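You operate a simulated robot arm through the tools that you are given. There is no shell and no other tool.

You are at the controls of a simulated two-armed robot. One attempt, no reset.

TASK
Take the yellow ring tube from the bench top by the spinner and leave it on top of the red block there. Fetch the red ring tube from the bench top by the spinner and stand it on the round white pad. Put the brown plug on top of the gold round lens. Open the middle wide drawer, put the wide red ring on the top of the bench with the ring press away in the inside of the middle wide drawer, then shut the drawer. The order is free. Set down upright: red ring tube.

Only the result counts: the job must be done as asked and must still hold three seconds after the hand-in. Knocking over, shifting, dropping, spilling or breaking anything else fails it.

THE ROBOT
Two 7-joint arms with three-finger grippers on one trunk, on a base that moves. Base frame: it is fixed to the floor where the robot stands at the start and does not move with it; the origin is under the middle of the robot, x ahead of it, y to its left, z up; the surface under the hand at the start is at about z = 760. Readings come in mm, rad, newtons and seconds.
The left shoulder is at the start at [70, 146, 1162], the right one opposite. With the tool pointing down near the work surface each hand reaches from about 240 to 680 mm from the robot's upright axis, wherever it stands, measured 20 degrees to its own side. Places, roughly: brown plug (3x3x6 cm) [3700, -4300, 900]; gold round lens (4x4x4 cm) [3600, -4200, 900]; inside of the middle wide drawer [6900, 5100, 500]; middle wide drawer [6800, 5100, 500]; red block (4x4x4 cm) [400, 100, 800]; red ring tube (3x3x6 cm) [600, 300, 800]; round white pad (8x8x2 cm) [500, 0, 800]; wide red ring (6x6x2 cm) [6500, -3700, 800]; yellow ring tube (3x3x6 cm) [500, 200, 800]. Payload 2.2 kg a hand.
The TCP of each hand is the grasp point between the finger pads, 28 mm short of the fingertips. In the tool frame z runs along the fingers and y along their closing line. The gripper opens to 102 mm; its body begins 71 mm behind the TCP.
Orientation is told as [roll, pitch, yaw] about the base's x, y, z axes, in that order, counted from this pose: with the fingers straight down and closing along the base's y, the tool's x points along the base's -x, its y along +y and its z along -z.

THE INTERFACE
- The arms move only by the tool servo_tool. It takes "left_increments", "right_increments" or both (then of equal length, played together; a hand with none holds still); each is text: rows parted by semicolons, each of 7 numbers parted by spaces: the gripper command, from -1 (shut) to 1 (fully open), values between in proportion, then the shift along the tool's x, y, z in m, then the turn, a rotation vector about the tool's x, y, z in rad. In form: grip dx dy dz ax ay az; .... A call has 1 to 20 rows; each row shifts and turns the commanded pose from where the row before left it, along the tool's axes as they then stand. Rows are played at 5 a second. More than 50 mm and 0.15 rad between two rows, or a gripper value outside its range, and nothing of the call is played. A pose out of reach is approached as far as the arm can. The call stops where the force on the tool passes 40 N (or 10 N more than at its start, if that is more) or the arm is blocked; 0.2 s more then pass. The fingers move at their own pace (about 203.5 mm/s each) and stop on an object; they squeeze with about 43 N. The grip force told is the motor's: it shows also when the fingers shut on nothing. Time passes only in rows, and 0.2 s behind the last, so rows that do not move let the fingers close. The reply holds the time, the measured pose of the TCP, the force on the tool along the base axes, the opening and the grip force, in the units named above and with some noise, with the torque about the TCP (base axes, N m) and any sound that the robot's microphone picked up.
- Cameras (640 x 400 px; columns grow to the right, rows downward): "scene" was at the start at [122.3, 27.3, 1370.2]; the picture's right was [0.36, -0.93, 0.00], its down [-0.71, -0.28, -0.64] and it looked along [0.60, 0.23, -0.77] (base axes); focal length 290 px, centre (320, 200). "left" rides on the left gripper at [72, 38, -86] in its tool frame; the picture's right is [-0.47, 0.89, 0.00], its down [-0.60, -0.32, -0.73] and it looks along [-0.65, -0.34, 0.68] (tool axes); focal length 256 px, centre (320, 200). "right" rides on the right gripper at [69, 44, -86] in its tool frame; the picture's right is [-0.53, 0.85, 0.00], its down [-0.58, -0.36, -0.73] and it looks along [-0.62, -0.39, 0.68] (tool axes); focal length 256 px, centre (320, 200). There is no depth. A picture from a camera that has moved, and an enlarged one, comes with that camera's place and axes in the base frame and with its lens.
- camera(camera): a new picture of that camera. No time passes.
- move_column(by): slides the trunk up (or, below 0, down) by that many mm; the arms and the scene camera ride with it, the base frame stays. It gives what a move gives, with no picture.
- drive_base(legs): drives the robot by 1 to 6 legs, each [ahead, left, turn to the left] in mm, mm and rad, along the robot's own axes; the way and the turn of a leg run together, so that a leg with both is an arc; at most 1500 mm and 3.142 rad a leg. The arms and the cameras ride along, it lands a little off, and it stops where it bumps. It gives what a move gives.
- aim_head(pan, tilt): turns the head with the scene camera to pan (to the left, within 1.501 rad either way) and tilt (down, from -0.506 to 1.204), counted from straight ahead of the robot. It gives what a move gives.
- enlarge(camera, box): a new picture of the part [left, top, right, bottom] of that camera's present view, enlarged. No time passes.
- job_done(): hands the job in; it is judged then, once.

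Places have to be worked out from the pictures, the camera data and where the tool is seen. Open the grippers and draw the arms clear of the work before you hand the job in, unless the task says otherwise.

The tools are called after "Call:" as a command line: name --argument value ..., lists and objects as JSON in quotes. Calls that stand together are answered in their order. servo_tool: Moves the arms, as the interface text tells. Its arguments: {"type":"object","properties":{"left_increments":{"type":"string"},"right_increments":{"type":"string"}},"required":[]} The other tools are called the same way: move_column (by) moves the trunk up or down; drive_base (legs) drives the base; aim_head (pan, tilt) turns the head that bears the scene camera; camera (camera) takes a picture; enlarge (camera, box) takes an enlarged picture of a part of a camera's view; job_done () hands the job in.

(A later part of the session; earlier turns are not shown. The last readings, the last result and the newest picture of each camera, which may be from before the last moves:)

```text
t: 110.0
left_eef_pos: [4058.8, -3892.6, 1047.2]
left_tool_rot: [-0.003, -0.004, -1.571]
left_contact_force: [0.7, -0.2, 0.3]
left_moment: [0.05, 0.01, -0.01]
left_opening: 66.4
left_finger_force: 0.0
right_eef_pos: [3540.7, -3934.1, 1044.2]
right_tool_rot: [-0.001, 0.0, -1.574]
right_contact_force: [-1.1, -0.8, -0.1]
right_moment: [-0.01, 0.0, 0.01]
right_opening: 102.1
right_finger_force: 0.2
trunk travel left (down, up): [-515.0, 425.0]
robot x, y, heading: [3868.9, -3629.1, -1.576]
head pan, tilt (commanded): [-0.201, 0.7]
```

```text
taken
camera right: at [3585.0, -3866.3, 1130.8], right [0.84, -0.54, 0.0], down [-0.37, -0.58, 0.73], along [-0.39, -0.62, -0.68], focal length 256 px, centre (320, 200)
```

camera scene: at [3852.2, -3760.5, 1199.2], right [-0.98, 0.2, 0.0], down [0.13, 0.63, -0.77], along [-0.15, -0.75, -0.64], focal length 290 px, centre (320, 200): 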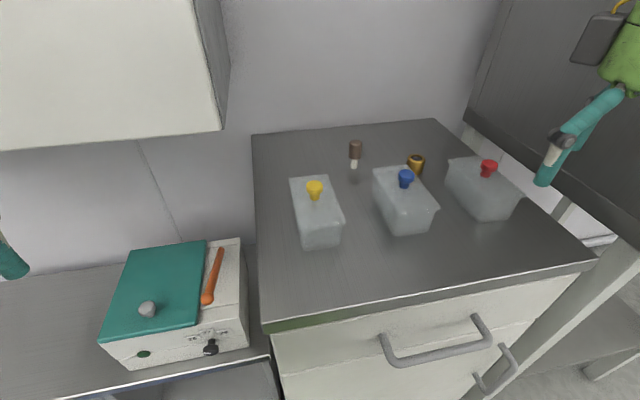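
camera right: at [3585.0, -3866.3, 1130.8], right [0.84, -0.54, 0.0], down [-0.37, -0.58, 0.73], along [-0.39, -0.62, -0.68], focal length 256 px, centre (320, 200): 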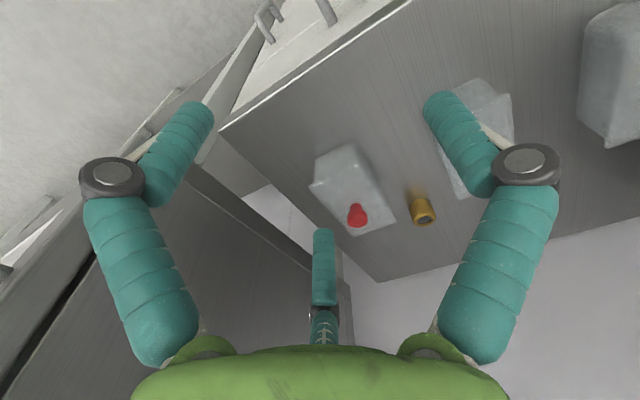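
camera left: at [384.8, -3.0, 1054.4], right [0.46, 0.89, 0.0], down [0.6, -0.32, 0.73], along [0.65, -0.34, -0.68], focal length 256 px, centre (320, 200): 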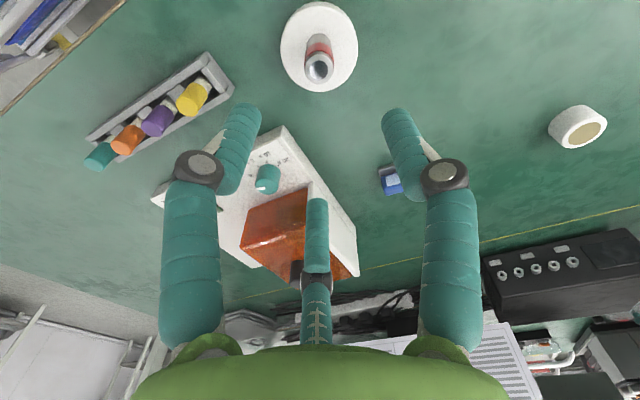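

The counter edge is at y≈-3945. I advance about 85 mm carefully to bring the plug within reach, and take new pictures.

Call:
drive_base --legs '[[85, 0, 0.005]]'

Call:
servo_tool --right_increments "0.5 -0.03 0.04 0 0 0 0; 0.5 -0.03 0.04 0 0 0 0; 0.5 -0.03 0.04 0 0 0 0; 0.5 0 0 0 0 0 0"

Call:
camera --camera "right"

Call:
camera --camera "scene"

```text
t: 110.9
left_eef_pos: [4059.4, -3915.7, 1046.7]
left_tool_rot: [-0.001, 0.001, -1.566]
left_contact_force: [0.5, -0.5, 0.9]
left_moment: [-0.02, -0.02, -0.01]
left_opening: 66.6
left_finger_force: 0.0
right_eef_pos: [3541.3, -3959.1, 1043.5]
right_tool_rot: [0.001, 0.001, -1.575]
right_contact_force: [0.0, -0.6, 0.3]
right_moment: [-0.01, -0.01, 0.02]
right_opening: 102.2
right_finger_force: 0.1
trunk travel left (down, up): [-515.0, 425.0]
robot x, y, heading: [3867.9, -3648.0, -1.575]
head pan, tilt (commanded): [-0.201, 0.7]
stopped in leg 1: the robot was blocked; the commanded pose is now the measured one
```

```text
t: 111.9
left_eef_pos: [4059.1, -3911.3, 1047.9]
left_tool_rot: [0.001, 0.0, -1.568]
left_contact_force: [0.2, 0.6, 0.3]
left_moment: [-0.02, -0.03, 0.02]
left_opening: 66.3
left_finger_force: 0.1
right_eef_pos: [3658.0, -4047.9, 1043.6]
right_tool_rot: [0.002, -0.002, -1.576]
right_contact_force: [-0.5, 0.3, 0.2]
right_moment: [-0.04, -0.02, 0.0]
right_opening: 76.3
right_finger_force: 0.0
trunk travel left (down, up): [-515.0, 425.0]
robot x, y, heading: [3866.3, -3646.0, -1.573]
head pan, tilt (commanded): [-0.201, 0.7]
```

```text
taken
camera right: at [3701.5, -3978.1, 1129.7], right [0.84, -0.54, 0.0], down [-0.37, -0.58, 0.73], along [-0.39, -0.62, -0.68], focal length 256 px, centre (320, 200)
```

right: 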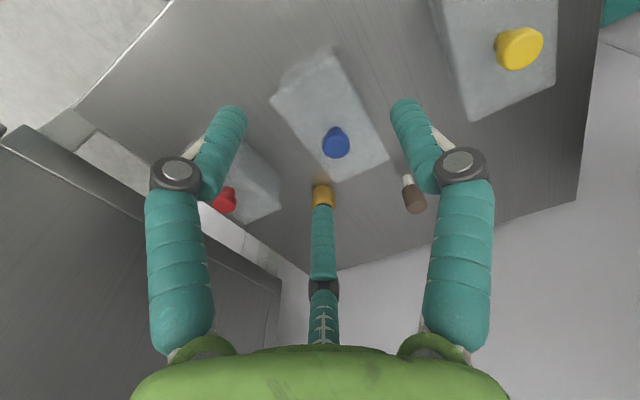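

```text
taken
camera scene: at [3850.9, -3780.9, 1199.2], right [-0.98, 0.2, 0.0], down [0.13, 0.63, -0.77], along [-0.15, -0.75, -0.64], focal length 290 px, centre (320, 200)
```

scene: 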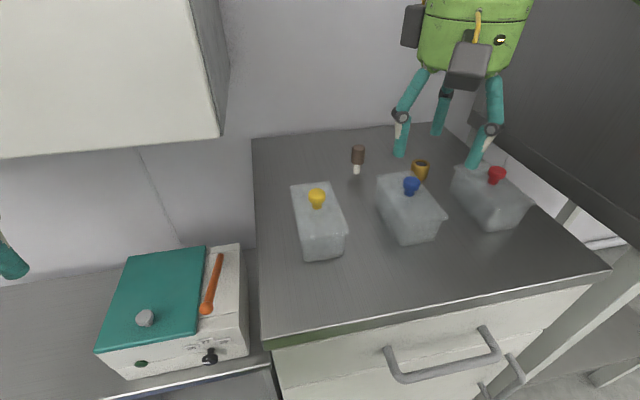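

The round base (about 300 mm radius) touches the cabinet at y≈-3648, so the plug is about 620 mm ahead. I back off a few mm, raise the trunk 100 mm and test the reach above the plug at a safe height.

Call:
drive_base --legs '[[-6, 0, 0]]'

Call:
move_column --by 100

Call:
servo_tool --right_increments "0.5 -0.03 0.003 0.04 0 0 0; 0.5 -0.04 0.003 0.04 0 0 0; 0.5 -0.04 0.003 0.04 0 0 0; 0.5 -0.04 0.003 0.03 0 0 0; 0.5 -0.04 0.003 0 0 0 0; 0.5 0 0 0 0 0 0"

Call:
camera --camera "right"

```text
t: 112.7
left_eef_pos: [4058.8, -3908.1, 1047.2]
left_tool_rot: [-0.002, 0.0, -1.57]
left_contact_force: [0.0, 0.2, 0.0]
left_moment: [-0.01, 0.02, 0.0]
left_opening: 66.5
left_finger_force: 0.0
right_eef_pos: [3658.3, -4042.9, 1044.4]
right_tool_rot: [-0.001, 0.001, -1.573]
right_contact_force: [-0.3, -0.4, -0.9]
right_moment: [0.0, 0.02, 0.0]
right_opening: 76.5
right_finger_force: 0.1
trunk travel left (down, up): [-515.0, 425.0]
robot x, y, heading: [3870.0, -3642.8, -1.573]
head pan, tilt (commanded): [-0.201, 0.7]
```

```text
t: 114.0
left_eef_pos: [4059.1, -3908.4, 1147.7]
left_tool_rot: [-0.004, -0.001, -1.571]
left_contact_force: [-0.6, -0.4, -0.6]
left_moment: [-0.02, 0.02, 0.01]
left_opening: 66.4
left_finger_force: 0.0
right_eef_pos: [3657.6, -4042.6, 1143.8]
right_tool_rot: [-0.001, 0.003, -1.574]
right_contact_force: [0.3, 0.5, 0.0]
right_moment: [0.04, -0.01, -0.02]
right_opening: 76.7
right_finger_force: 0.1
trunk travel left (down, up): [-615.0, 325.0]
robot x, y, heading: [3870.4, -3643.7, -1.574]
head pan, tilt (commanded): [-0.201, 0.7]
```

```text
refused: row 2 steps farther than a row can; nothing moved
```

```text
taken
camera right: at [3702.3, -3973.0, 1229.4], right [0.84, -0.54, 0.0], down [-0.37, -0.58, 0.73], along [-0.39, -0.62, -0.68], focal length 256 px, centre (320, 200)
```

right: 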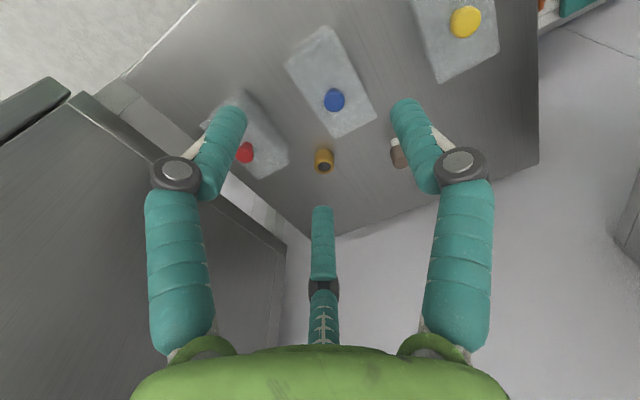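

One row was too long, so nothing moved; I replay the motion with shorter rows.

Call:
servo_tool --right_increments "0.5 -0.025 0.003 0.03 0 0 0; 0.5 -0.03 0.003 0.03 0 0 0; 0.5 -0.03 0.003 0.03 0 0 0; 0.5 -0.03 0.003 0.03 0 0 0; 0.5 -0.03 0.003 0.03 0 0 0; 0.5 -0.03 0.003 0.01 0 0 0; 0.5 -0.03 0.003 0 0 0 0; 0.5 0 0 0 0 0 0"

Call:
camera --camera "right"

Call:
camera --camera "scene"

```text
t: 115.8
left_eef_pos: [4058.4, -3908.2, 1147.9]
left_tool_rot: [-0.002, 0.0, -1.569]
left_contact_force: [-0.5, 0.3, -0.1]
left_moment: [0.02, 0.01, 0.01]
left_opening: 66.3
left_finger_force: 0.0
right_eef_pos: [3678.0, -4246.7, 984.4]
right_tool_rot: [0.001, -0.001, -1.572]
right_contact_force: [0.2, -0.3, 0.4]
right_moment: [0.02, 0.05, -0.02]
right_opening: 76.7
right_finger_force: 0.1
trunk travel left (down, up): [-615.0, 325.0]
robot x, y, heading: [3870.2, -3643.5, -1.573]
head pan, tilt (commanded): [-0.201, 0.7]
```

```text
taken
camera right: at [3721.7, -4177.3, 1070.4], right [0.84, -0.54, 0.0], down [-0.37, -0.58, 0.73], along [-0.39, -0.62, -0.68], focal length 256 px, centre (320, 200)
```

right: 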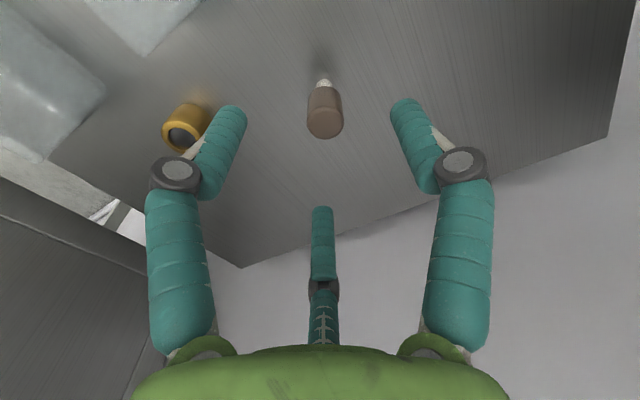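

```text
taken
camera scene: at [3851.4, -3775.3, 1299.2], right [-0.98, 0.2, 0.0], down [0.13, 0.63, -0.77], along [-0.15, -0.75, -0.64], focal length 290 px, centre (320, 200)
```

scene: 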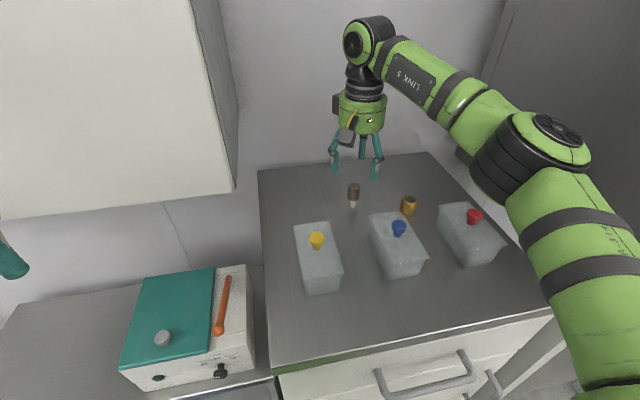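

The reach is fine at this height: hand at (3678, -4247, 984). I enlarge the hand view of the plug and lens.

Call:
enlarge --camera "right" --box '[260, 60, 390, 160]'

Call:
enlarge --camera "scene" --box '[320, 160, 440, 240]'

```text
4.00 times, centred on (325, 110) of right
camera zoom: at [3721.7, -4177.3, 1070.4], right [0.84, -0.54, 0.0], down [-0.37, -0.58, 0.73], along [-0.39, -0.62, -0.68], focal length 1024 px, centre (300, 560)
```

zoom: 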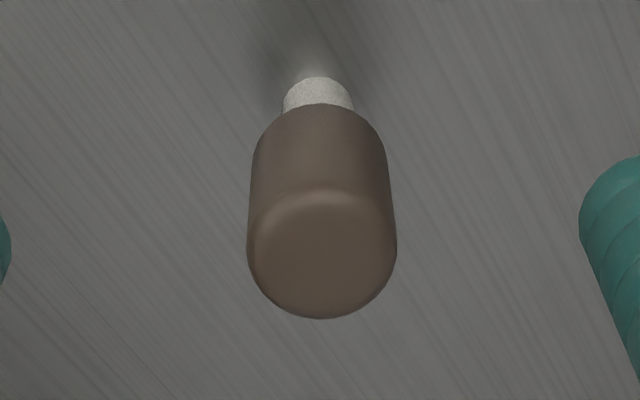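

```text
5.00 times, centred on (380, 200) of scene
camera zoom: at [3851.4, -3775.3, 1299.2], right [-0.98, 0.2, 0.0], down [0.13, 0.63, -0.77], along [-0.15, -0.75, -0.64], focal length 1451 px, centre (20, 200)
```

zoom: 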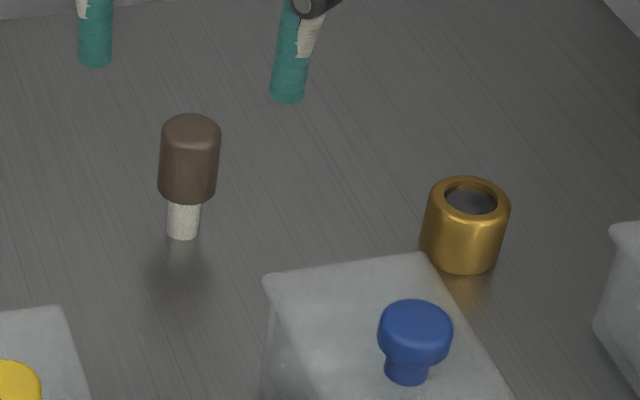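

The plug has a brown head (about 27 mm) on a narrow white stem, standing at about (3674, -4260) on a counter at z≈850; the lens, with a hollow top, is at about (3561, -4211). I centre over the plug and descend partway.

Call:
servo_tool --right_increments "0.2 -0.0133 -0.004 0.02 0 0 0; 0.2 0 0 0.025 0 0 0; 0.2 0 0 0 0 0 0"

Call:
camera --camera "right"

Call:
enlarge --camera "scene" --box '[300, 100, 460, 260]'

```text
t: 116.6
left_eef_pos: [4060.3, -3907.4, 1148.6]
left_tool_rot: [-0.003, -0.001, -1.567]
left_contact_force: [-0.3, -1.0, 0.3]
left_moment: [0.0, 0.01, -0.03]
left_opening: 65.8
left_finger_force: 0.0
right_eef_pos: [3675.5, -4259.8, 938.3]
right_tool_rot: [0.0, 0.0, -1.574]
right_contact_force: [0.5, 0.7, -0.1]
right_moment: [0.01, 0.0, 0.04]
right_opening: 61.3
right_finger_force: 0.0
trunk travel left (down, up): [-615.0, 325.0]
robot x, y, heading: [3867.2, -3642.1, -1.572]
head pan, tilt (commanded): [-0.201, 0.7]
```

```text
taken
camera right: at [3719.3, -4190.6, 1024.6], right [0.84, -0.54, 0.0], down [-0.37, -0.58, 0.73], along [-0.39, -0.62, -0.68], focal length 256 px, centre (320, 200)
```

right: 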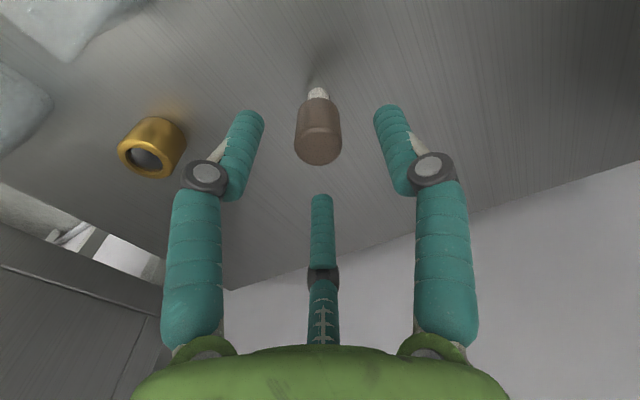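

```text
2.50 times, centred on (380, 180) of scene
camera zoom: at [3852.5, -3775.7, 1299.2], right [-0.98, 0.2, 0.0], down [0.13, 0.63, -0.77], along [-0.15, -0.75, -0.64], focal length 725 px, centre (170, 250)
```

zoom: 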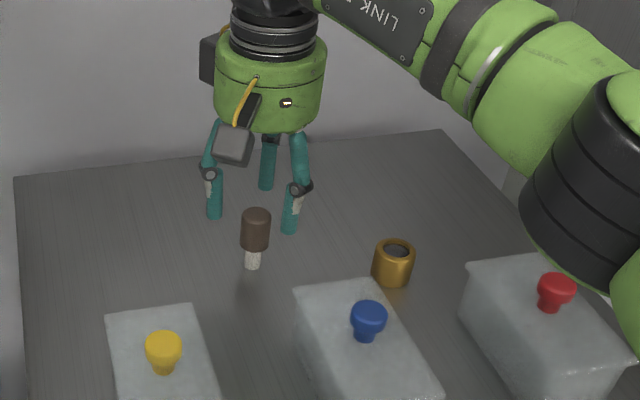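

The plug's top lies right on the tool axis. I descend to z≈895 and close.

Call:
servo_tool --right_increments "0.2 0 0 0.02 0 0 0; 0.2 0 0 0.023 0 0 0; 0.2 0 0 0 0 0 0; -1 0 0 0 0 0 0; -1 0 0 0 0 0 0; -1 0 0 0 0 0 0; -1 0 0 0 0 0 0"

Call:
camera --camera "right"

Call:
enlarge --camera "scene" --box '[300, 130, 420, 230]'

```text
t: 118.2
left_eef_pos: [4058.7, -3906.5, 1147.5]
left_tool_rot: [-0.002, 0.001, -1.569]
left_contact_force: [0.1, -1.1, -0.3]
left_moment: [0.02, 0.05, -0.01]
left_opening: 66.5
left_finger_force: 0.0
right_eef_pos: [3675.4, -4259.7, 894.3]
right_tool_rot: [-0.001, 0.0, -1.575]
right_contact_force: [0.1, 0.2, 1.4]
right_moment: [0.0, 0.01, 0.01]
right_opening: 24.7
right_finger_force: 43.2
trunk travel left (down, up): [-615.0, 325.0]
robot x, y, heading: [3868.3, -3642.5, -1.576]
head pan, tilt (commanded): [-0.201, 0.7]
```

```text
taken
camera right: at [3719.4, -4191.1, 980.9], right [0.84, -0.54, 0.0], down [-0.37, -0.58, 0.73], along [-0.39, -0.62, -0.68], focal length 256 px, centre (320, 200)
```

right: 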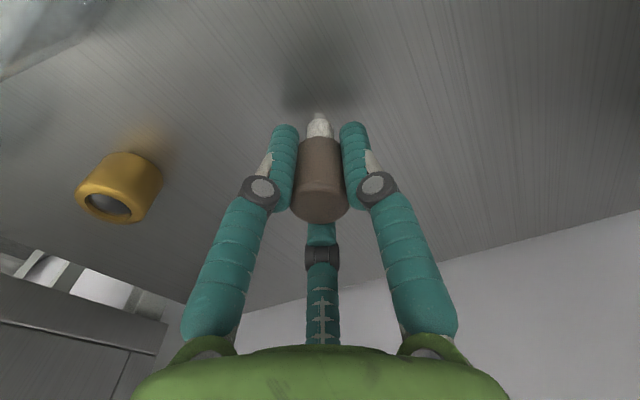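

```text
4.00 times, centred on (360, 180) of scene
camera zoom: at [3852.3, -3775.6, 1299.2], right [-0.98, 0.2, 0.0], down [0.13, 0.63, -0.77], along [-0.15, -0.75, -0.64], focal length 1160 px, centre (160, 280)
```

zoom: 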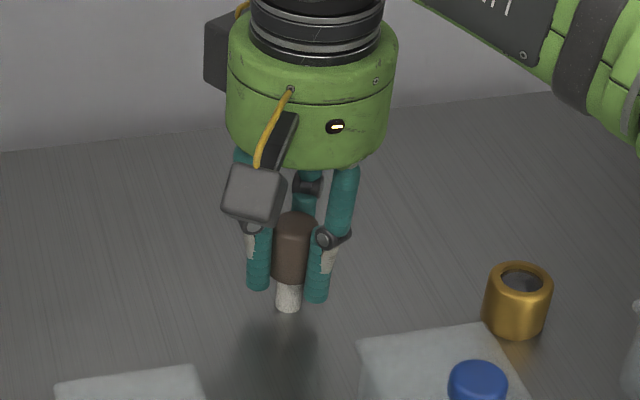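

The plug is gripped (24.7 mm). I lift it 70 mm and carry it over the lens at about (3561, -4211).

Call:
servo_tool --right_increments "-1 0 0 -0.03 0 0 0; -1 0 0 -0.04 0 0 0; -1 0.0123 -0.0285 0 0 0 0; -1 0.0123 -0.0285 0 0 0 0; -1 0.0123 -0.0285 0 0 0 0; -1 0.0123 -0.0285 0 0 0 0; -1 0 0 0 0 0 0"

Call:
camera --camera "right"

Call:
camera --camera "scene"

```text
t: 119.8
left_eef_pos: [4059.4, -3908.1, 1147.1]
left_tool_rot: [-0.002, 0.001, -1.569]
left_contact_force: [-0.7, 0.2, -0.4]
left_moment: [0.04, 0.0, 0.0]
left_opening: 66.4
left_finger_force: 0.1
right_eef_pos: [3562.3, -4211.9, 964.3]
right_tool_rot: [0.0, 0.001, -1.572]
right_contact_force: [0.4, 0.2, 0.4]
right_moment: [-0.03, 0.02, 0.01]
right_opening: 24.9
right_finger_force: 42.9
trunk travel left (down, up): [-615.0, 325.0]
robot x, y, heading: [3869.7, -3643.3, -1.573]
head pan, tilt (commanded): [-0.201, 0.7]
```

```text
taken
camera right: at [3605.8, -4142.0, 1050.7], right [0.84, -0.54, 0.0], down [-0.37, -0.58, 0.73], along [-0.39, -0.62, -0.68], focal length 256 px, centre (320, 200)
```

right: 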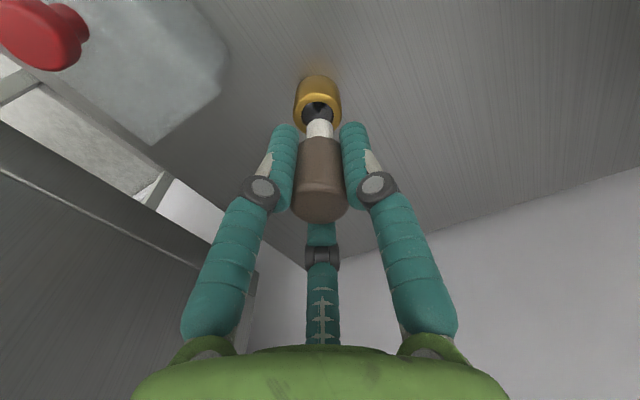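

```text
taken
camera scene: at [3853.1, -3776.3, 1299.1], right [-0.98, 0.2, 0.0], down [0.13, 0.63, -0.76], along [-0.15, -0.75, -0.64], focal length 290 px, centre (320, 200)
```

scene: 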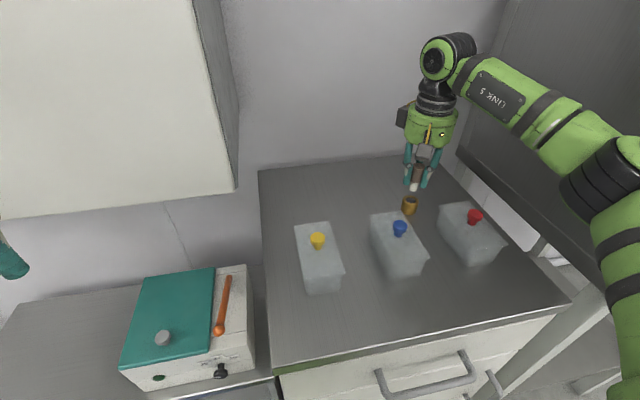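

Call:
enlarge --camera "right" --box '[270, 60, 370, 160]'

Call:
enlarge --camera "scene" --box '[360, 130, 480, 230]'

```text
4.00 times, centred on (320, 110) of right
camera zoom: at [3605.8, -4142.0, 1050.7], right [0.84, -0.54, 0.0], down [-0.37, -0.58, 0.73], along [-0.39, -0.62, -0.68], focal length 1024 px, centre (320, 560)
```

zoom: 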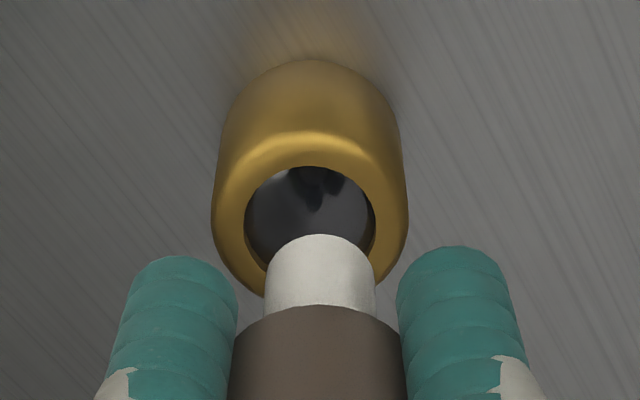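

```text
4.00 times, centred on (420, 180) of scene
camera zoom: at [3853.1, -3776.3, 1299.1], right [-0.98, 0.2, 0.0], down [0.13, 0.63, -0.76], along [-0.15, -0.75, -0.64], focal length 1160 px, centre (-80, 280)
```

zoom: 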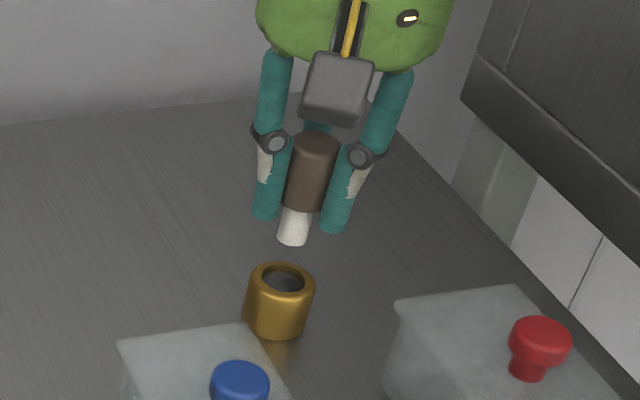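

Comparing both cameras (the lens looks only about 30 mm tall, top at z≈880), the lens centre comes out at about (3554.5, -4222). I shift there and lower until the stem is some 8 mm above it, then look again.

Call:
servo_tool --right_increments "-1 -0.0101 -0.0078 0.01 0 0 0; -1 0 0 0.02 0 0 0; -1 0 0 0 0 0 0"

Call:
enlarge --camera "right" --box '[270, 60, 370, 160]'

Call:
enlarge --camera "scene" --box '[380, 150, 460, 230]'

```text
t: 120.6
left_eef_pos: [4059.7, -3907.7, 1147.4]
left_tool_rot: [-0.002, 0.0, -1.567]
left_contact_force: [0.3, -1.0, 0.2]
left_moment: [0.01, -0.01, 0.03]
left_opening: 66.3
left_finger_force: 0.0
right_eef_pos: [3553.3, -4221.5, 935.4]
right_tool_rot: [0.0, 0.0, -1.575]
right_contact_force: [0.6, 0.2, 0.0]
right_moment: [0.02, 0.02, 0.01]
right_opening: 24.9
right_finger_force: 43.2
trunk travel left (down, up): [-615.0, 325.0]
robot x, y, heading: [3867.0, -3642.7, -1.572]
head pan, tilt (commanded): [-0.201, 0.7]
```

```text
4.00 times, centred on (320, 110) of right
camera zoom: at [3597.4, -4151.6, 1021.2], right [0.84, -0.54, 0.0], down [-0.37, -0.58, 0.73], along [-0.39, -0.62, -0.68], focal length 1024 px, centre (320, 560)
```

zoom: 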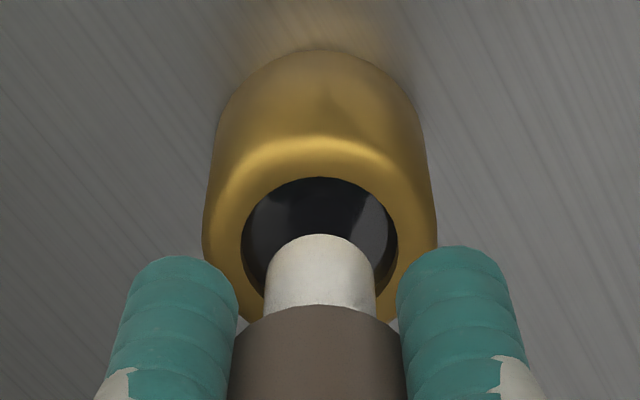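

```text
5.00 times, centred on (420, 190) of scene
camera zoom: at [3852.1, -3775.7, 1299.2], right [-0.98, 0.2, 0.0], down [0.13, 0.63, -0.77], along [-0.15, -0.75, -0.64], focal length 1451 px, centre (-180, 250)
```

zoom: 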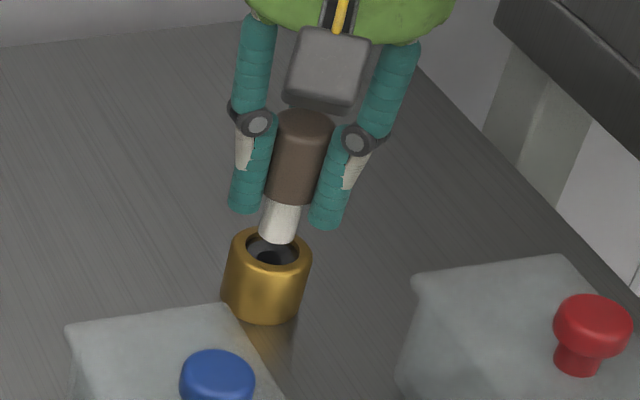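

Both cameras agree that the stem is centred over the hole (lens at about (3554, -4221.7), top z≈880). I lower slowly, watching the force.

Call:
servo_tool --right_increments "-1 0 0 0.004 0 0 0; -1 0 0 0.004 0 0 0; -1 0 0 0 0 0 0"

Call:
servo_tool --right_increments "-1 0 0 0.002 0 0 0; -1 0 0 0.002 0 0 0; -1 0 0 0 0 0 0"

Call:
enlarge --camera "scene" --box '[380, 150, 460, 230]'

Call:
enlarge --camera "right" --box '[270, 60, 370, 160]'

```text
t: 121.4
left_eef_pos: [4059.7, -3908.5, 1147.0]
left_tool_rot: [-0.002, 0.0, -1.569]
left_contact_force: [-0.1, -0.4, -0.6]
left_moment: [0.02, 0.02, 0.01]
left_opening: 66.3
left_finger_force: 0.1
right_eef_pos: [3551.9, -4221.3, 926.9]
right_tool_rot: [0.0, 0.002, -1.573]
right_contact_force: [-0.3, 0.5, 0.7]
right_moment: [0.01, 0.0, 0.0]
right_opening: 24.7
right_finger_force: 43.2
trunk travel left (down, up): [-615.0, 325.0]
robot x, y, heading: [3871.1, -3643.2, -1.574]
head pan, tilt (commanded): [-0.201, 0.7]
```

```text
t: 122.2
left_eef_pos: [4059.2, -3906.0, 1148.6]
left_tool_rot: [-0.003, 0.0, -1.57]
left_contact_force: [0.3, -0.9, -0.3]
left_moment: [0.01, -0.01, 0.0]
left_opening: 66.4
left_finger_force: 0.1
right_eef_pos: [3553.5, -4220.3, 927.4]
right_tool_rot: [0.0, -0.005, -1.574]
right_contact_force: [-3.6, -3.0, 16.8]
right_moment: [-0.16, 0.08, 0.02]
right_opening: 24.9
right_finger_force: 42.9
trunk travel left (down, up): [-615.0, 325.0]
robot x, y, heading: [3867.3, -3641.1, -1.569]
head pan, tilt (commanded): [-0.201, 0.7]
```

```text
5.00 times, centred on (420, 190) of scene
camera zoom: at [3853.1, -3773.9, 1299.6], right [-0.98, 0.2, 0.0], down [0.13, 0.63, -0.77], along [-0.15, -0.75, -0.64], focal length 1451 px, centre (-180, 250)
```

zoom: 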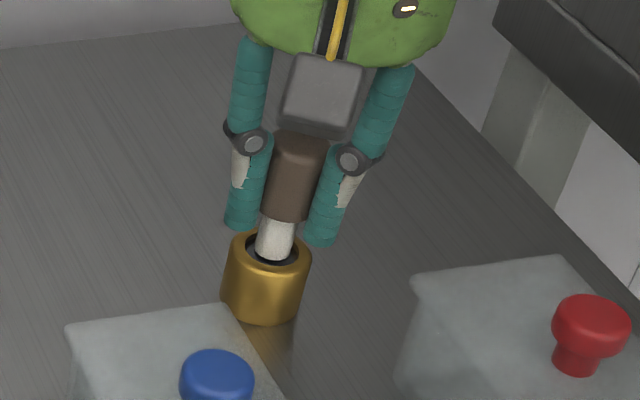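

```text
4.00 times, centred on (320, 110) of right
camera zoom: at [3597.6, -4150.5, 1012.1], right [0.84, -0.54, 0.0], down [-0.37, -0.57, 0.73], along [-0.39, -0.62, -0.68], focal length 1024 px, centre (320, 560)
```

zoom: 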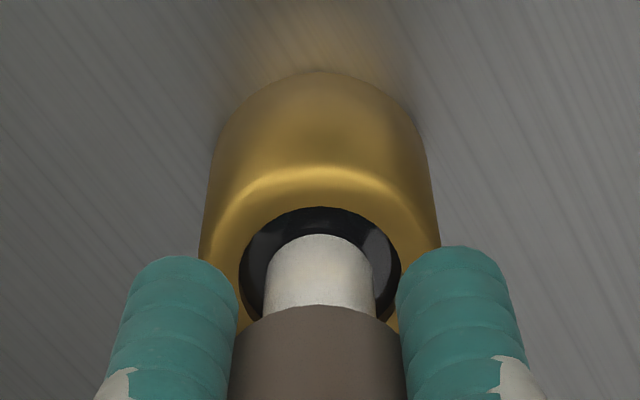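

Contact at z≈927 (17 N) with the stem centred within the ring, resting on the lens face. I ease up 3 mm to unload and check the force.

Call:
servo_tool --right_increments "-1 0 0 -0.0015 0 0 0; -1 0 0 -0.0015 0 0 0; -1 0 0 0 0 0 0"

Call:
enlarge --camera "right" --box '[270, 60, 370, 160]'

```text
t: 123.0
left_eef_pos: [4060.6, -3907.1, 1147.5]
left_tool_rot: [-0.002, -0.002, -1.568]
left_contact_force: [-0.1, -0.3, 0.3]
left_moment: [-0.01, -0.01, -0.03]
left_opening: 66.3
left_finger_force: 0.0
right_eef_pos: [3553.4, -4219.7, 926.6]
right_tool_rot: [0.0, 0.001, -1.572]
right_contact_force: [-0.8, -2.8, 11.4]
right_moment: [-0.1, 0.02, 0.0]
right_opening: 24.7
right_finger_force: 42.8
trunk travel left (down, up): [-615.0, 325.0]
robot x, y, heading: [3870.0, -3640.0, -1.574]
head pan, tilt (commanded): [-0.201, 0.7]
```

```text
4.00 times, centred on (320, 110) of right
camera zoom: at [3597.8, -4150.7, 1012.6], right [0.84, -0.54, 0.0], down [-0.37, -0.58, 0.73], along [-0.39, -0.62, -0.68], focal length 1024 px, centre (320, 560)
```

zoom: 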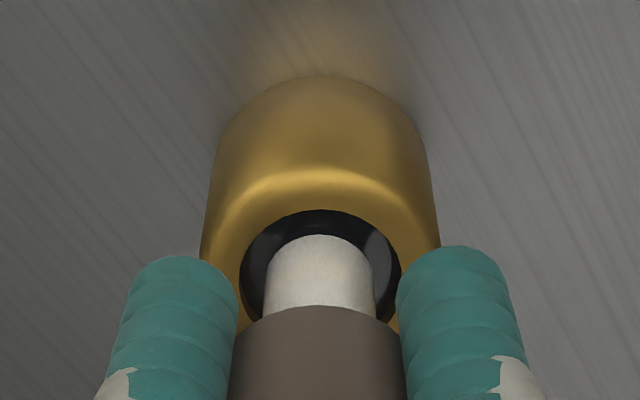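

Still 11 N, so I ease up another 1.5 mm.

Call:
servo_tool --right_increments "-1 0 0 -0.0012 0 0 0; -1 0 0 0 0 0 0"

```text
t: 123.6
left_eef_pos: [4058.9, -3906.9, 1149.1]
left_tool_rot: [-0.001, -0.001, -1.568]
left_contact_force: [-0.6, -0.6, 1.1]
left_moment: [0.01, 0.0, 0.03]
left_opening: 66.2
left_finger_force: 0.0
right_eef_pos: [3553.1, -4219.5, 926.7]
right_tool_rot: [0.001, 0.004, -1.574]
right_contact_force: [1.0, -0.4, 3.0]
right_moment: [0.03, 0.0, 0.02]
right_opening: 24.9
right_finger_force: 43.4
trunk travel left (down, up): [-615.0, 325.0]
robot x, y, heading: [3869.5, -3641.2, -1.573]
head pan, tilt (commanded): [-0.201, 0.7]
```

Only 3 N now. I release gently in steps and check before withdrawing.

Call:
servo_tool --right_increments "-0.48 0 0 0 0 0 0; -0.4 0 0 0 0 0 0; -0.2 0 0 0 0 0 0; 0.1 0 0 0 0 0 0; 0.1 0 0 0 0 0 0"

Call:
camera --camera "right"

Call:
enlarge --camera "scene" --box '[380, 150, 460, 230]'

```text
t: 124.8
left_eef_pos: [4059.3, -3908.0, 1147.4]
left_tool_rot: [-0.002, 0.0, -1.569]
left_contact_force: [-0.7, -0.1, -0.4]
left_moment: [0.01, -0.01, -0.02]
left_opening: 66.2
left_finger_force: 0.0
right_eef_pos: [3552.3, -4221.2, 927.4]
right_tool_rot: [0.0, 0.001, -1.575]
right_contact_force: [-0.3, 0.4, 0.6]
right_moment: [0.03, 0.04, 0.01]
right_opening: 56.2
right_finger_force: 0.1
trunk travel left (down, up): [-615.0, 325.0]
robot x, y, heading: [3867.0, -3640.7, -1.572]
head pan, tilt (commanded): [-0.201, 0.7]
```

```text
taken
camera right: at [3597.2, -4151.7, 1013.3], right [0.84, -0.54, 0.0], down [-0.37, -0.58, 0.73], along [-0.39, -0.62, -0.68], focal length 256 px, centre (320, 200)
```

right: 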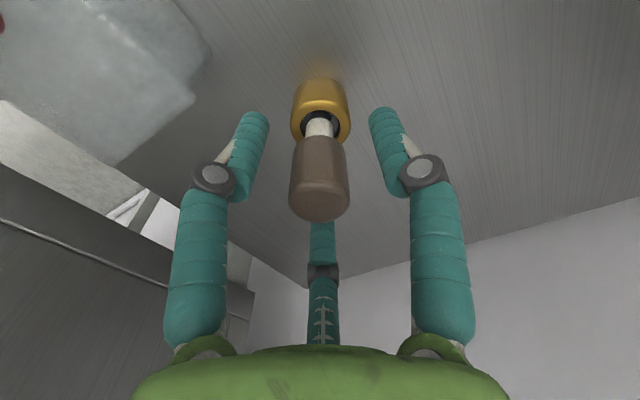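

```text
5.00 times, centred on (420, 190) of scene
camera zoom: at [3852.1, -3775.9, 1299.2], right [-0.98, 0.2, 0.0], down [0.13, 0.63, -0.76], along [-0.15, -0.75, -0.64], focal length 1451 px, centre (-180, 250)
```

zoom: 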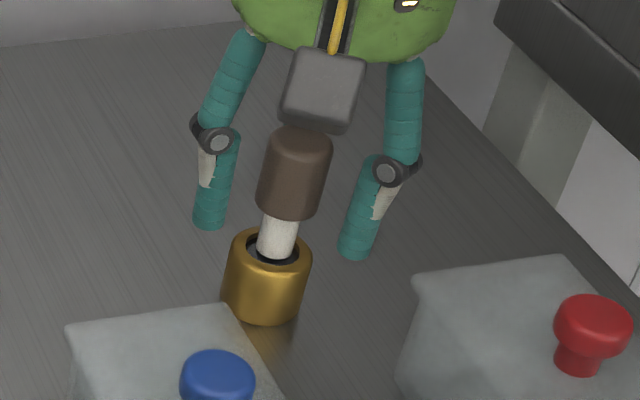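

The plug stands freely on the lens. I rise straight up and view the result.

Call:
servo_tool --right_increments "0.1 0 0 -0.02 0 0 0; 0.1 0 0 -0.04 0 0 0; 0.2 0 0 -0.045 0 0 0; 0.2 0 0 -0.045 0 0 0; 0.2 0 0 0 0 0 0"

Call:
camera --camera "right"

Call:
enlarge --camera "scene" --box '[340, 130, 500, 260]'

```text
t: 126.0
left_eef_pos: [4058.6, -3908.5, 1148.1]
left_tool_rot: [-0.003, -0.001, -1.569]
left_contact_force: [0.3, -0.7, 0.7]
left_moment: [0.03, 0.01, 0.0]
left_opening: 66.4
left_finger_force: 0.1
right_eef_pos: [3552.1, -4221.9, 1076.8]
right_tool_rot: [0.001, 0.002, -1.575]
right_contact_force: [-0.6, 0.1, -0.1]
right_moment: [-0.02, 0.0, 0.01]
right_opening: 61.2
right_finger_force: 0.0
trunk travel left (down, up): [-615.0, 325.0]
robot x, y, heading: [3868.9, -3637.8, -1.576]
head pan, tilt (commanded): [-0.201, 0.7]
```

```text
taken
camera right: at [3596.5, -4152.0, 1162.5], right [0.84, -0.54, 0.0], down [-0.37, -0.58, 0.73], along [-0.39, -0.62, -0.68], focal length 256 px, centre (320, 200)
```

right: 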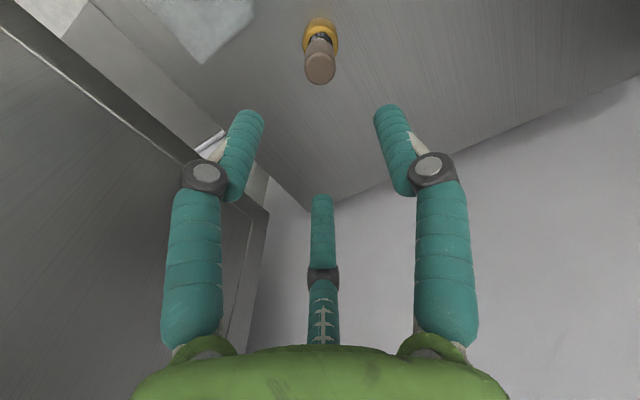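

```text
3.08 times, centred on (420, 195) of scene
camera zoom: at [3851.4, -3776.4, 1299.1], right [-0.98, 0.2, 0.0], down [0.13, 0.63, -0.76], along [-0.15, -0.75, -0.64], focal length 893 px, centre (12, 215)
```

zoom: 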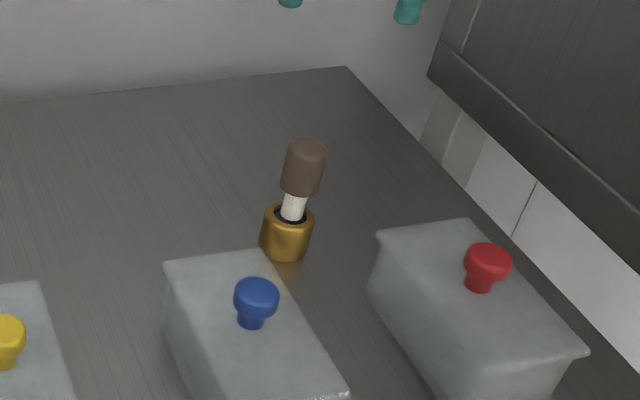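

The plug stands upright on the lens (its slope matches a vertical line there). I draw the right hand back over the boxes, well above them, then back the base away and look for the bench with the ring press at about (6500, -3700).

Call:
servo_tool --right_increments "0.3 0.043 0 -0.01 0 0 0; 0.3 0.043 0 -0.01 0 0 0; 0.3 0.043 0 0 0 0 0; 0.3 0.043 0 0 0 0 0; 0.3 0.043 0 0 0 0 0; 0.3 0.043 0 0 0 0 0; 0.3 0 0 0 0 0 0"

Call:
drive_base --legs '[[-500, 0, 0], [0, 0, 1.2]]'

Call:
aim_head --pan 0.0 --tilt 0.2

Call:
camera --camera "scene"

```text
t: 127.6
left_eef_pos: [4059.2, -3908.6, 1147.9]
left_tool_rot: [-0.002, 0.004, -1.568]
left_contact_force: [0.4, -0.2, 0.9]
left_moment: [0.0, 0.05, -0.01]
left_opening: 66.5
left_finger_force: 0.1
right_eef_pos: [3554.1, -3964.2, 1098.0]
right_tool_rot: [0.003, 0.003, -1.573]
right_contact_force: [0.4, -0.6, 0.0]
right_moment: [0.03, 0.02, -0.01]
right_opening: 66.2
right_finger_force: 0.2
trunk travel left (down, up): [-615.0, 325.0]
robot x, y, heading: [3868.1, -3641.9, -1.575]
head pan, tilt (commanded): [-0.201, 0.7]
```

```text
t: 133.5
left_eef_pos: [4185.4, -3060.3, 1146.6]
left_tool_rot: [-0.003, -0.001, -0.354]
left_contact_force: [-0.5, 0.2, 0.4]
left_moment: [-0.01, 0.0, 0.01]
left_opening: 66.3
left_finger_force: 0.2
right_eef_pos: [4060.7, -3551.8, 1097.2]
right_tool_rot: [0.001, 0.004, -0.359]
right_contact_force: [-0.5, 0.2, -0.1]
right_moment: [0.01, 0.03, 0.0]
right_opening: 66.4
right_finger_force: 0.1
trunk travel left (down, up): [-615.0, 325.0]
robot x, y, heading: [3867.7, -3146.8, -0.357]
head pan, tilt (commanded): [-0.201, 0.7]
```

```text
t: 134.5
left_eef_pos: [4185.1, -3059.7, 1146.6]
left_tool_rot: [-0.002, 0.002, -0.354]
left_contact_force: [0.2, 0.1, -0.2]
left_moment: [-0.01, 0.01, 0.01]
left_opening: 66.2
left_finger_force: 0.1
right_eef_pos: [4060.7, -3551.2, 1097.9]
right_tool_rot: [0.0, 0.002, -0.361]
right_contact_force: [0.6, -1.0, -0.1]
right_moment: [-0.01, -0.01, 0.01]
right_opening: 66.5
right_finger_force: 0.2
trunk travel left (down, up): [-615.0, 325.0]
robot x, y, heading: [3869.0, -3147.9, -0.359]
head pan, tilt (commanded): [0.0, 0.201]
```

```text
taken
camera scene: at [4003.8, -3195.9, 1344.5], right [-0.35, -0.94, 0.0], down [-0.19, 0.07, -0.98], along [0.92, -0.34, -0.2], focal length 290 px, centre (320, 200)
```

scene: 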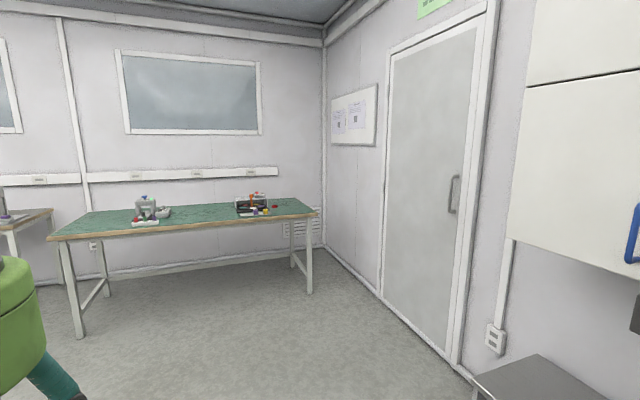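

The bench with the press stands at the far wall; the ring should be near pixel (275, 205). I enlarge.

Call:
enlarge --camera "scene" --box '[110, 170, 330, 250]'

```text
2.91 times, centred on (220, 210) of scene
camera zoom: at [4003.8, -3195.9, 1344.5], right [-0.35, -0.94, 0.0], down [-0.19, 0.07, -0.98], along [0.92, -0.34, -0.2], focal length 844 px, centre (611, 171)
```

zoom: 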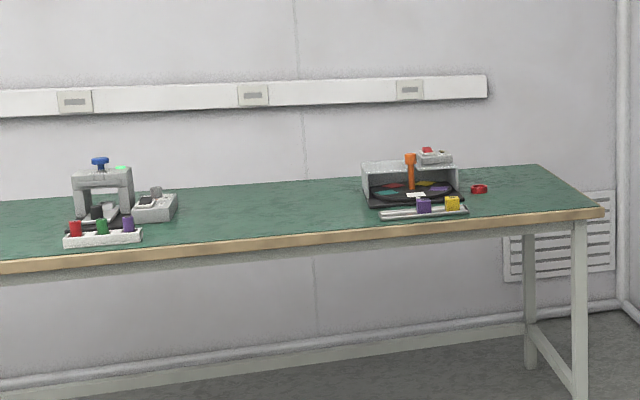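

The wide red ring lies at about (6520, -3706) near the right end of that bench (front edge x≈6160, end y≈-3985), beside a grey box. I drive to a staging spot at about (5500, -3480) facing the bench.

Call:
drive_base --legs '[[0, 0, 0.158], [830, 0, 0], [830, 0, 0], [0, 0, 0.201]]'

Call:
aim_head --pan -0.2 --tilt 0.5

Call:
camera --camera "scene"

```text
t: 144.3
left_eef_pos: [5765.8, -3273.8, 1147.6]
left_tool_rot: [-0.002, 0.0, 0.012]
left_contact_force: [-0.2, -0.1, 0.9]
left_moment: [0.03, 0.0, 0.0]
left_opening: 66.2
left_finger_force: 0.1
right_eef_pos: [5827.7, -3776.5, 1098.4]
right_tool_rot: [0.002, 0.002, 0.008]
right_contact_force: [0.2, 0.0, 0.9]
right_moment: [0.0, 0.03, 0.01]
right_opening: 66.3
right_finger_force: 0.1
trunk travel left (down, up): [-615.0, 325.0]
robot x, y, heading: [5502.9, -3462.8, 0.012]
head pan, tilt (commanded): [0.0, 0.201]
```

```text
t: 145.1
left_eef_pos: [5765.1, -3272.3, 1147.8]
left_tool_rot: [-0.001, 0.001, 0.014]
left_contact_force: [-0.2, -0.1, 0.9]
left_moment: [0.02, -0.02, -0.02]
left_opening: 66.3
left_finger_force: 0.1
right_eef_pos: [5825.9, -3776.0, 1097.3]
right_tool_rot: [0.001, 0.002, 0.007]
right_contact_force: [-0.5, -0.7, 0.3]
right_moment: [-0.03, 0.02, 0.01]
right_opening: 66.4
right_finger_force: 0.0
trunk travel left (down, up): [-615.0, 325.0]
robot x, y, heading: [5499.4, -3465.9, 0.006]
head pan, tilt (commanded): [-0.201, 0.499]
```

```text
taken
camera scene: at [5641.5, -3483.0, 1316.9], right [-0.19, -0.98, 0.0], down [-0.47, 0.09, -0.88], along [0.86, -0.17, -0.48], focal length 290 px, centre (320, 200)
```

scene: 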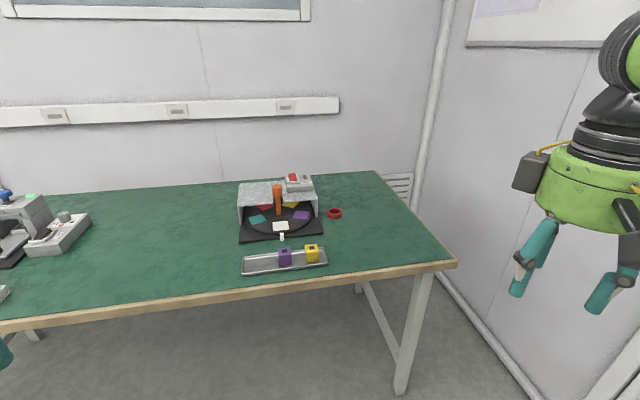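

I enlarge the area around the ring to measure it and its neighbours.

Call:
enlarge --camera "scene" --box '[220, 160, 380, 290]'

```text
3.08 times, centred on (300, 225) of scene
camera zoom: at [5641.5, -3483.0, 1316.9], right [-0.19, -0.98, 0.0], down [-0.47, 0.09, -0.88], along [0.86, -0.17, -0.48], focal length 893 px, centre (382, 123)
```

zoom: 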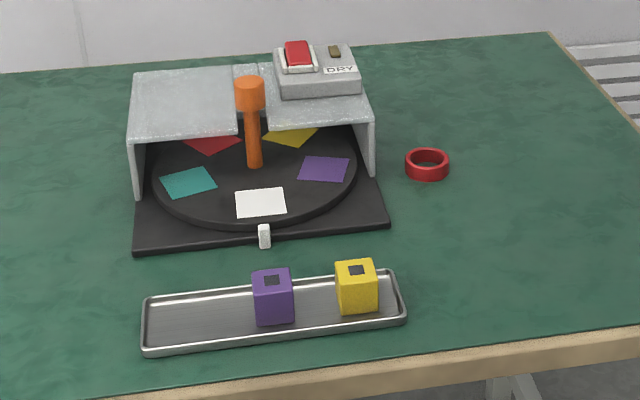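

The ring (about 52 mm wide) is at about (6510, -3708), only some 40 mm from the grey device's side wall (y≈-3645). I drive up to the bench and lower the trunk 150 mm.

Call:
drive_base --legs '[[420, 0, -0.006]]'

Call:
move_column --by -150

Call:
aim_head --pan -0.3 --tilt 0.7

Call:
camera --camera "scene"

Call:
camera --camera "right"

```text
t: 147.7
left_eef_pos: [6182.7, -3269.6, 1147.0]
left_tool_rot: [-0.001, -0.001, 0.009]
left_contact_force: [0.1, -0.3, -0.3]
left_moment: [0.01, -0.01, 0.01]
left_opening: 65.9
left_finger_force: 0.1
right_eef_pos: [6243.9, -3774.2, 1098.4]
right_tool_rot: [-0.001, 0.0, 0.004]
right_contact_force: [0.2, 0.2, 0.1]
right_moment: [-0.01, -0.01, 0.01]
right_opening: 66.1
right_finger_force: 0.1
trunk travel left (down, up): [-615.0, 325.0]
robot x, y, heading: [5922.0, -3461.7, 0.008]
head pan, tilt (commanded): [-0.201, 0.499]
```

```text
t: 149.5
left_eef_pos: [6183.6, -3269.9, 997.1]
left_tool_rot: [-0.002, 0.001, 0.008]
left_contact_force: [0.7, 0.1, 0.2]
left_moment: [-0.03, -0.01, 0.02]
left_opening: 66.5
left_finger_force: 0.0
right_eef_pos: [6244.0, -3775.3, 949.0]
right_tool_rot: [0.001, 0.002, 0.003]
right_contact_force: [-0.5, -0.8, -0.4]
right_moment: [0.01, -0.03, 0.01]
right_opening: 66.3
right_finger_force: 0.0
trunk travel left (down, up): [-465.0, 475.0]
robot x, y, heading: [5916.9, -3462.1, 0.005]
head pan, tilt (commanded): [-0.201, 0.499]
```

```text
t: 150.2
left_eef_pos: [6183.9, -3270.9, 997.2]
left_tool_rot: [-0.002, 0.0, 0.008]
left_contact_force: [0.2, -0.1, -0.5]
left_moment: [0.02, 0.01, 0.01]
left_opening: 66.3
left_finger_force: 0.1
right_eef_pos: [6243.2, -3774.7, 947.9]
right_tool_rot: [0.001, 0.003, 0.003]
right_contact_force: [0.3, 0.6, -1.0]
right_moment: [-0.03, -0.02, 0.02]
right_opening: 66.3
right_finger_force: 0.0
trunk travel left (down, up): [-465.0, 475.0]
robot x, y, heading: [5919.3, -3463.6, 0.006]
head pan, tilt (commanded): [-0.3, 0.7]
```

```text
taken
camera scene: at [6051.3, -3487.9, 1149.2], right [-0.29, -0.96, 0.0], down [-0.62, 0.19, -0.77], along [0.73, -0.22, -0.64], focal length 290 px, centre (320, 200)
```

scene: 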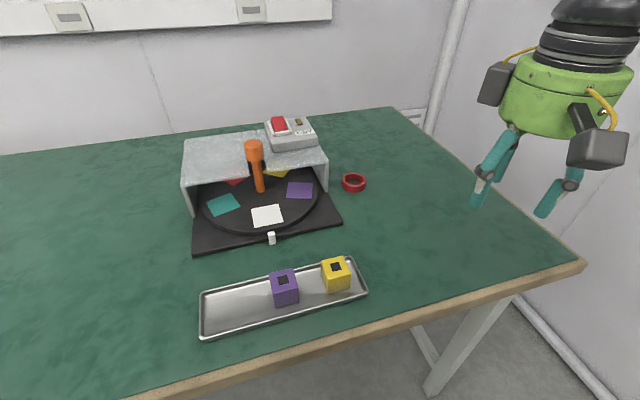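

```text
taken
camera right: at [6174.7, -3731.1, 1034.2], right [0.53, 0.85, 0.0], down [0.58, -0.36, 0.73], along [0.62, -0.39, -0.68], focal length 256 px, centre (320, 200)
```

right: 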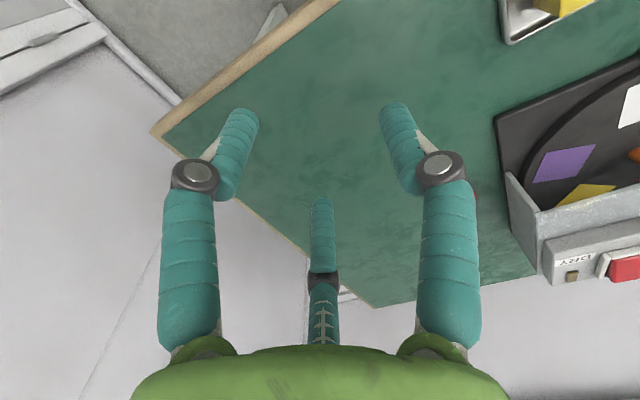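

The ring re-measures at about (6512, -3706). So that no finger has to enter the narrow gap beside the device, I turn the right hand by +60° in yaw, opening it wider, and then see.

Call:
servo_tool --right_increments "0.6 0 0 0 0 0 -0.15; 0.6 0 0 0 0 0 -0.15; 0.6 0 0 0 0 0 -0.15; 0.6 0 0 0 0 0 -0.15; 0.6 0 0 0 0 0 -0.15; 0.6 0 0 0 0 0 -0.15; 0.6 0 0 0 0 0 -0.15; 0.6 0 0 0 0 0 0"

Call:
camera --camera "scene"

```text
t: 152.0
left_eef_pos: [6183.5, -3270.4, 997.9]
left_tool_rot: [-0.001, -0.001, 0.009]
left_contact_force: [-0.2, 0.1, -0.5]
left_moment: [0.02, 0.03, -0.05]
left_opening: 66.2
left_finger_force: 0.0
right_eef_pos: [6223.0, -3724.2, 930.0]
right_tool_rot: [0.002, 0.001, 1.056]
right_contact_force: [0.3, 0.3, -0.3]
right_moment: [-0.02, -0.03, 0.0]
right_opening: 81.6
right_finger_force: 0.2
right hand out of reach, approached as far as the arm can: row 6, 7
trunk travel left (down, up): [-465.0, 475.0]
robot x, y, heading: [5922.1, -3465.3, -0.0]
head pan, tilt (commanded): [-0.3, 0.7]
```

```text
taken
camera scene: at [6051.1, -3488.3, 1149.2], right [-0.29, -0.96, 0.0], down [-0.62, 0.19, -0.77], along [0.73, -0.22, -0.64], focal length 290 px, centre (320, 200)
```

scene: 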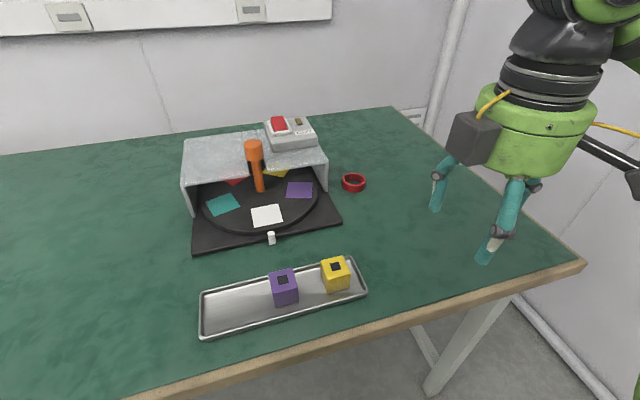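

The turned hand lost position and a second block on the wrist would now face the device, so that yaw is worse. I rotate back to yaw 0, where with a moderate opening the finger clears the wall by about 20 mm, and move closer to the ring at a safe height.

Call:
servo_tool --right_increments "0.35 0 0 0 0 0 0.15; 0.35 0 0 0 0 0 0.15; 0.35 0 0 0 0 0 0.15; 0.35 0 0 0 0 0 0.15; 0.35 0 0 0 0 0 0.15; 0.35 0 0 0 0 0 0.15; 0.35 0 0 0 0 0 0.15; 0.35 0 0 0 0 0 0"

```text
t: 153.8
left_eef_pos: [6185.1, -3271.5, 997.1]
left_tool_rot: [-0.002, 0.0, 0.009]
left_contact_force: [0.3, -0.4, -0.3]
left_moment: [-0.01, 0.01, 0.0]
left_opening: 66.3
left_finger_force: 0.0
right_eef_pos: [6223.6, -3723.8, 930.8]
right_tool_rot: [0.002, 0.0, 0.003]
right_contact_force: [-0.1, -1.1, 0.3]
right_moment: [-0.02, 0.02, 0.0]
right_opening: 68.8
right_finger_force: 0.0
trunk travel left (down, up): [-465.0, 475.0]
robot x, y, heading: [5918.7, -3458.3, 0.002]
head pan, tilt (commanded): [-0.3, 0.7]
```

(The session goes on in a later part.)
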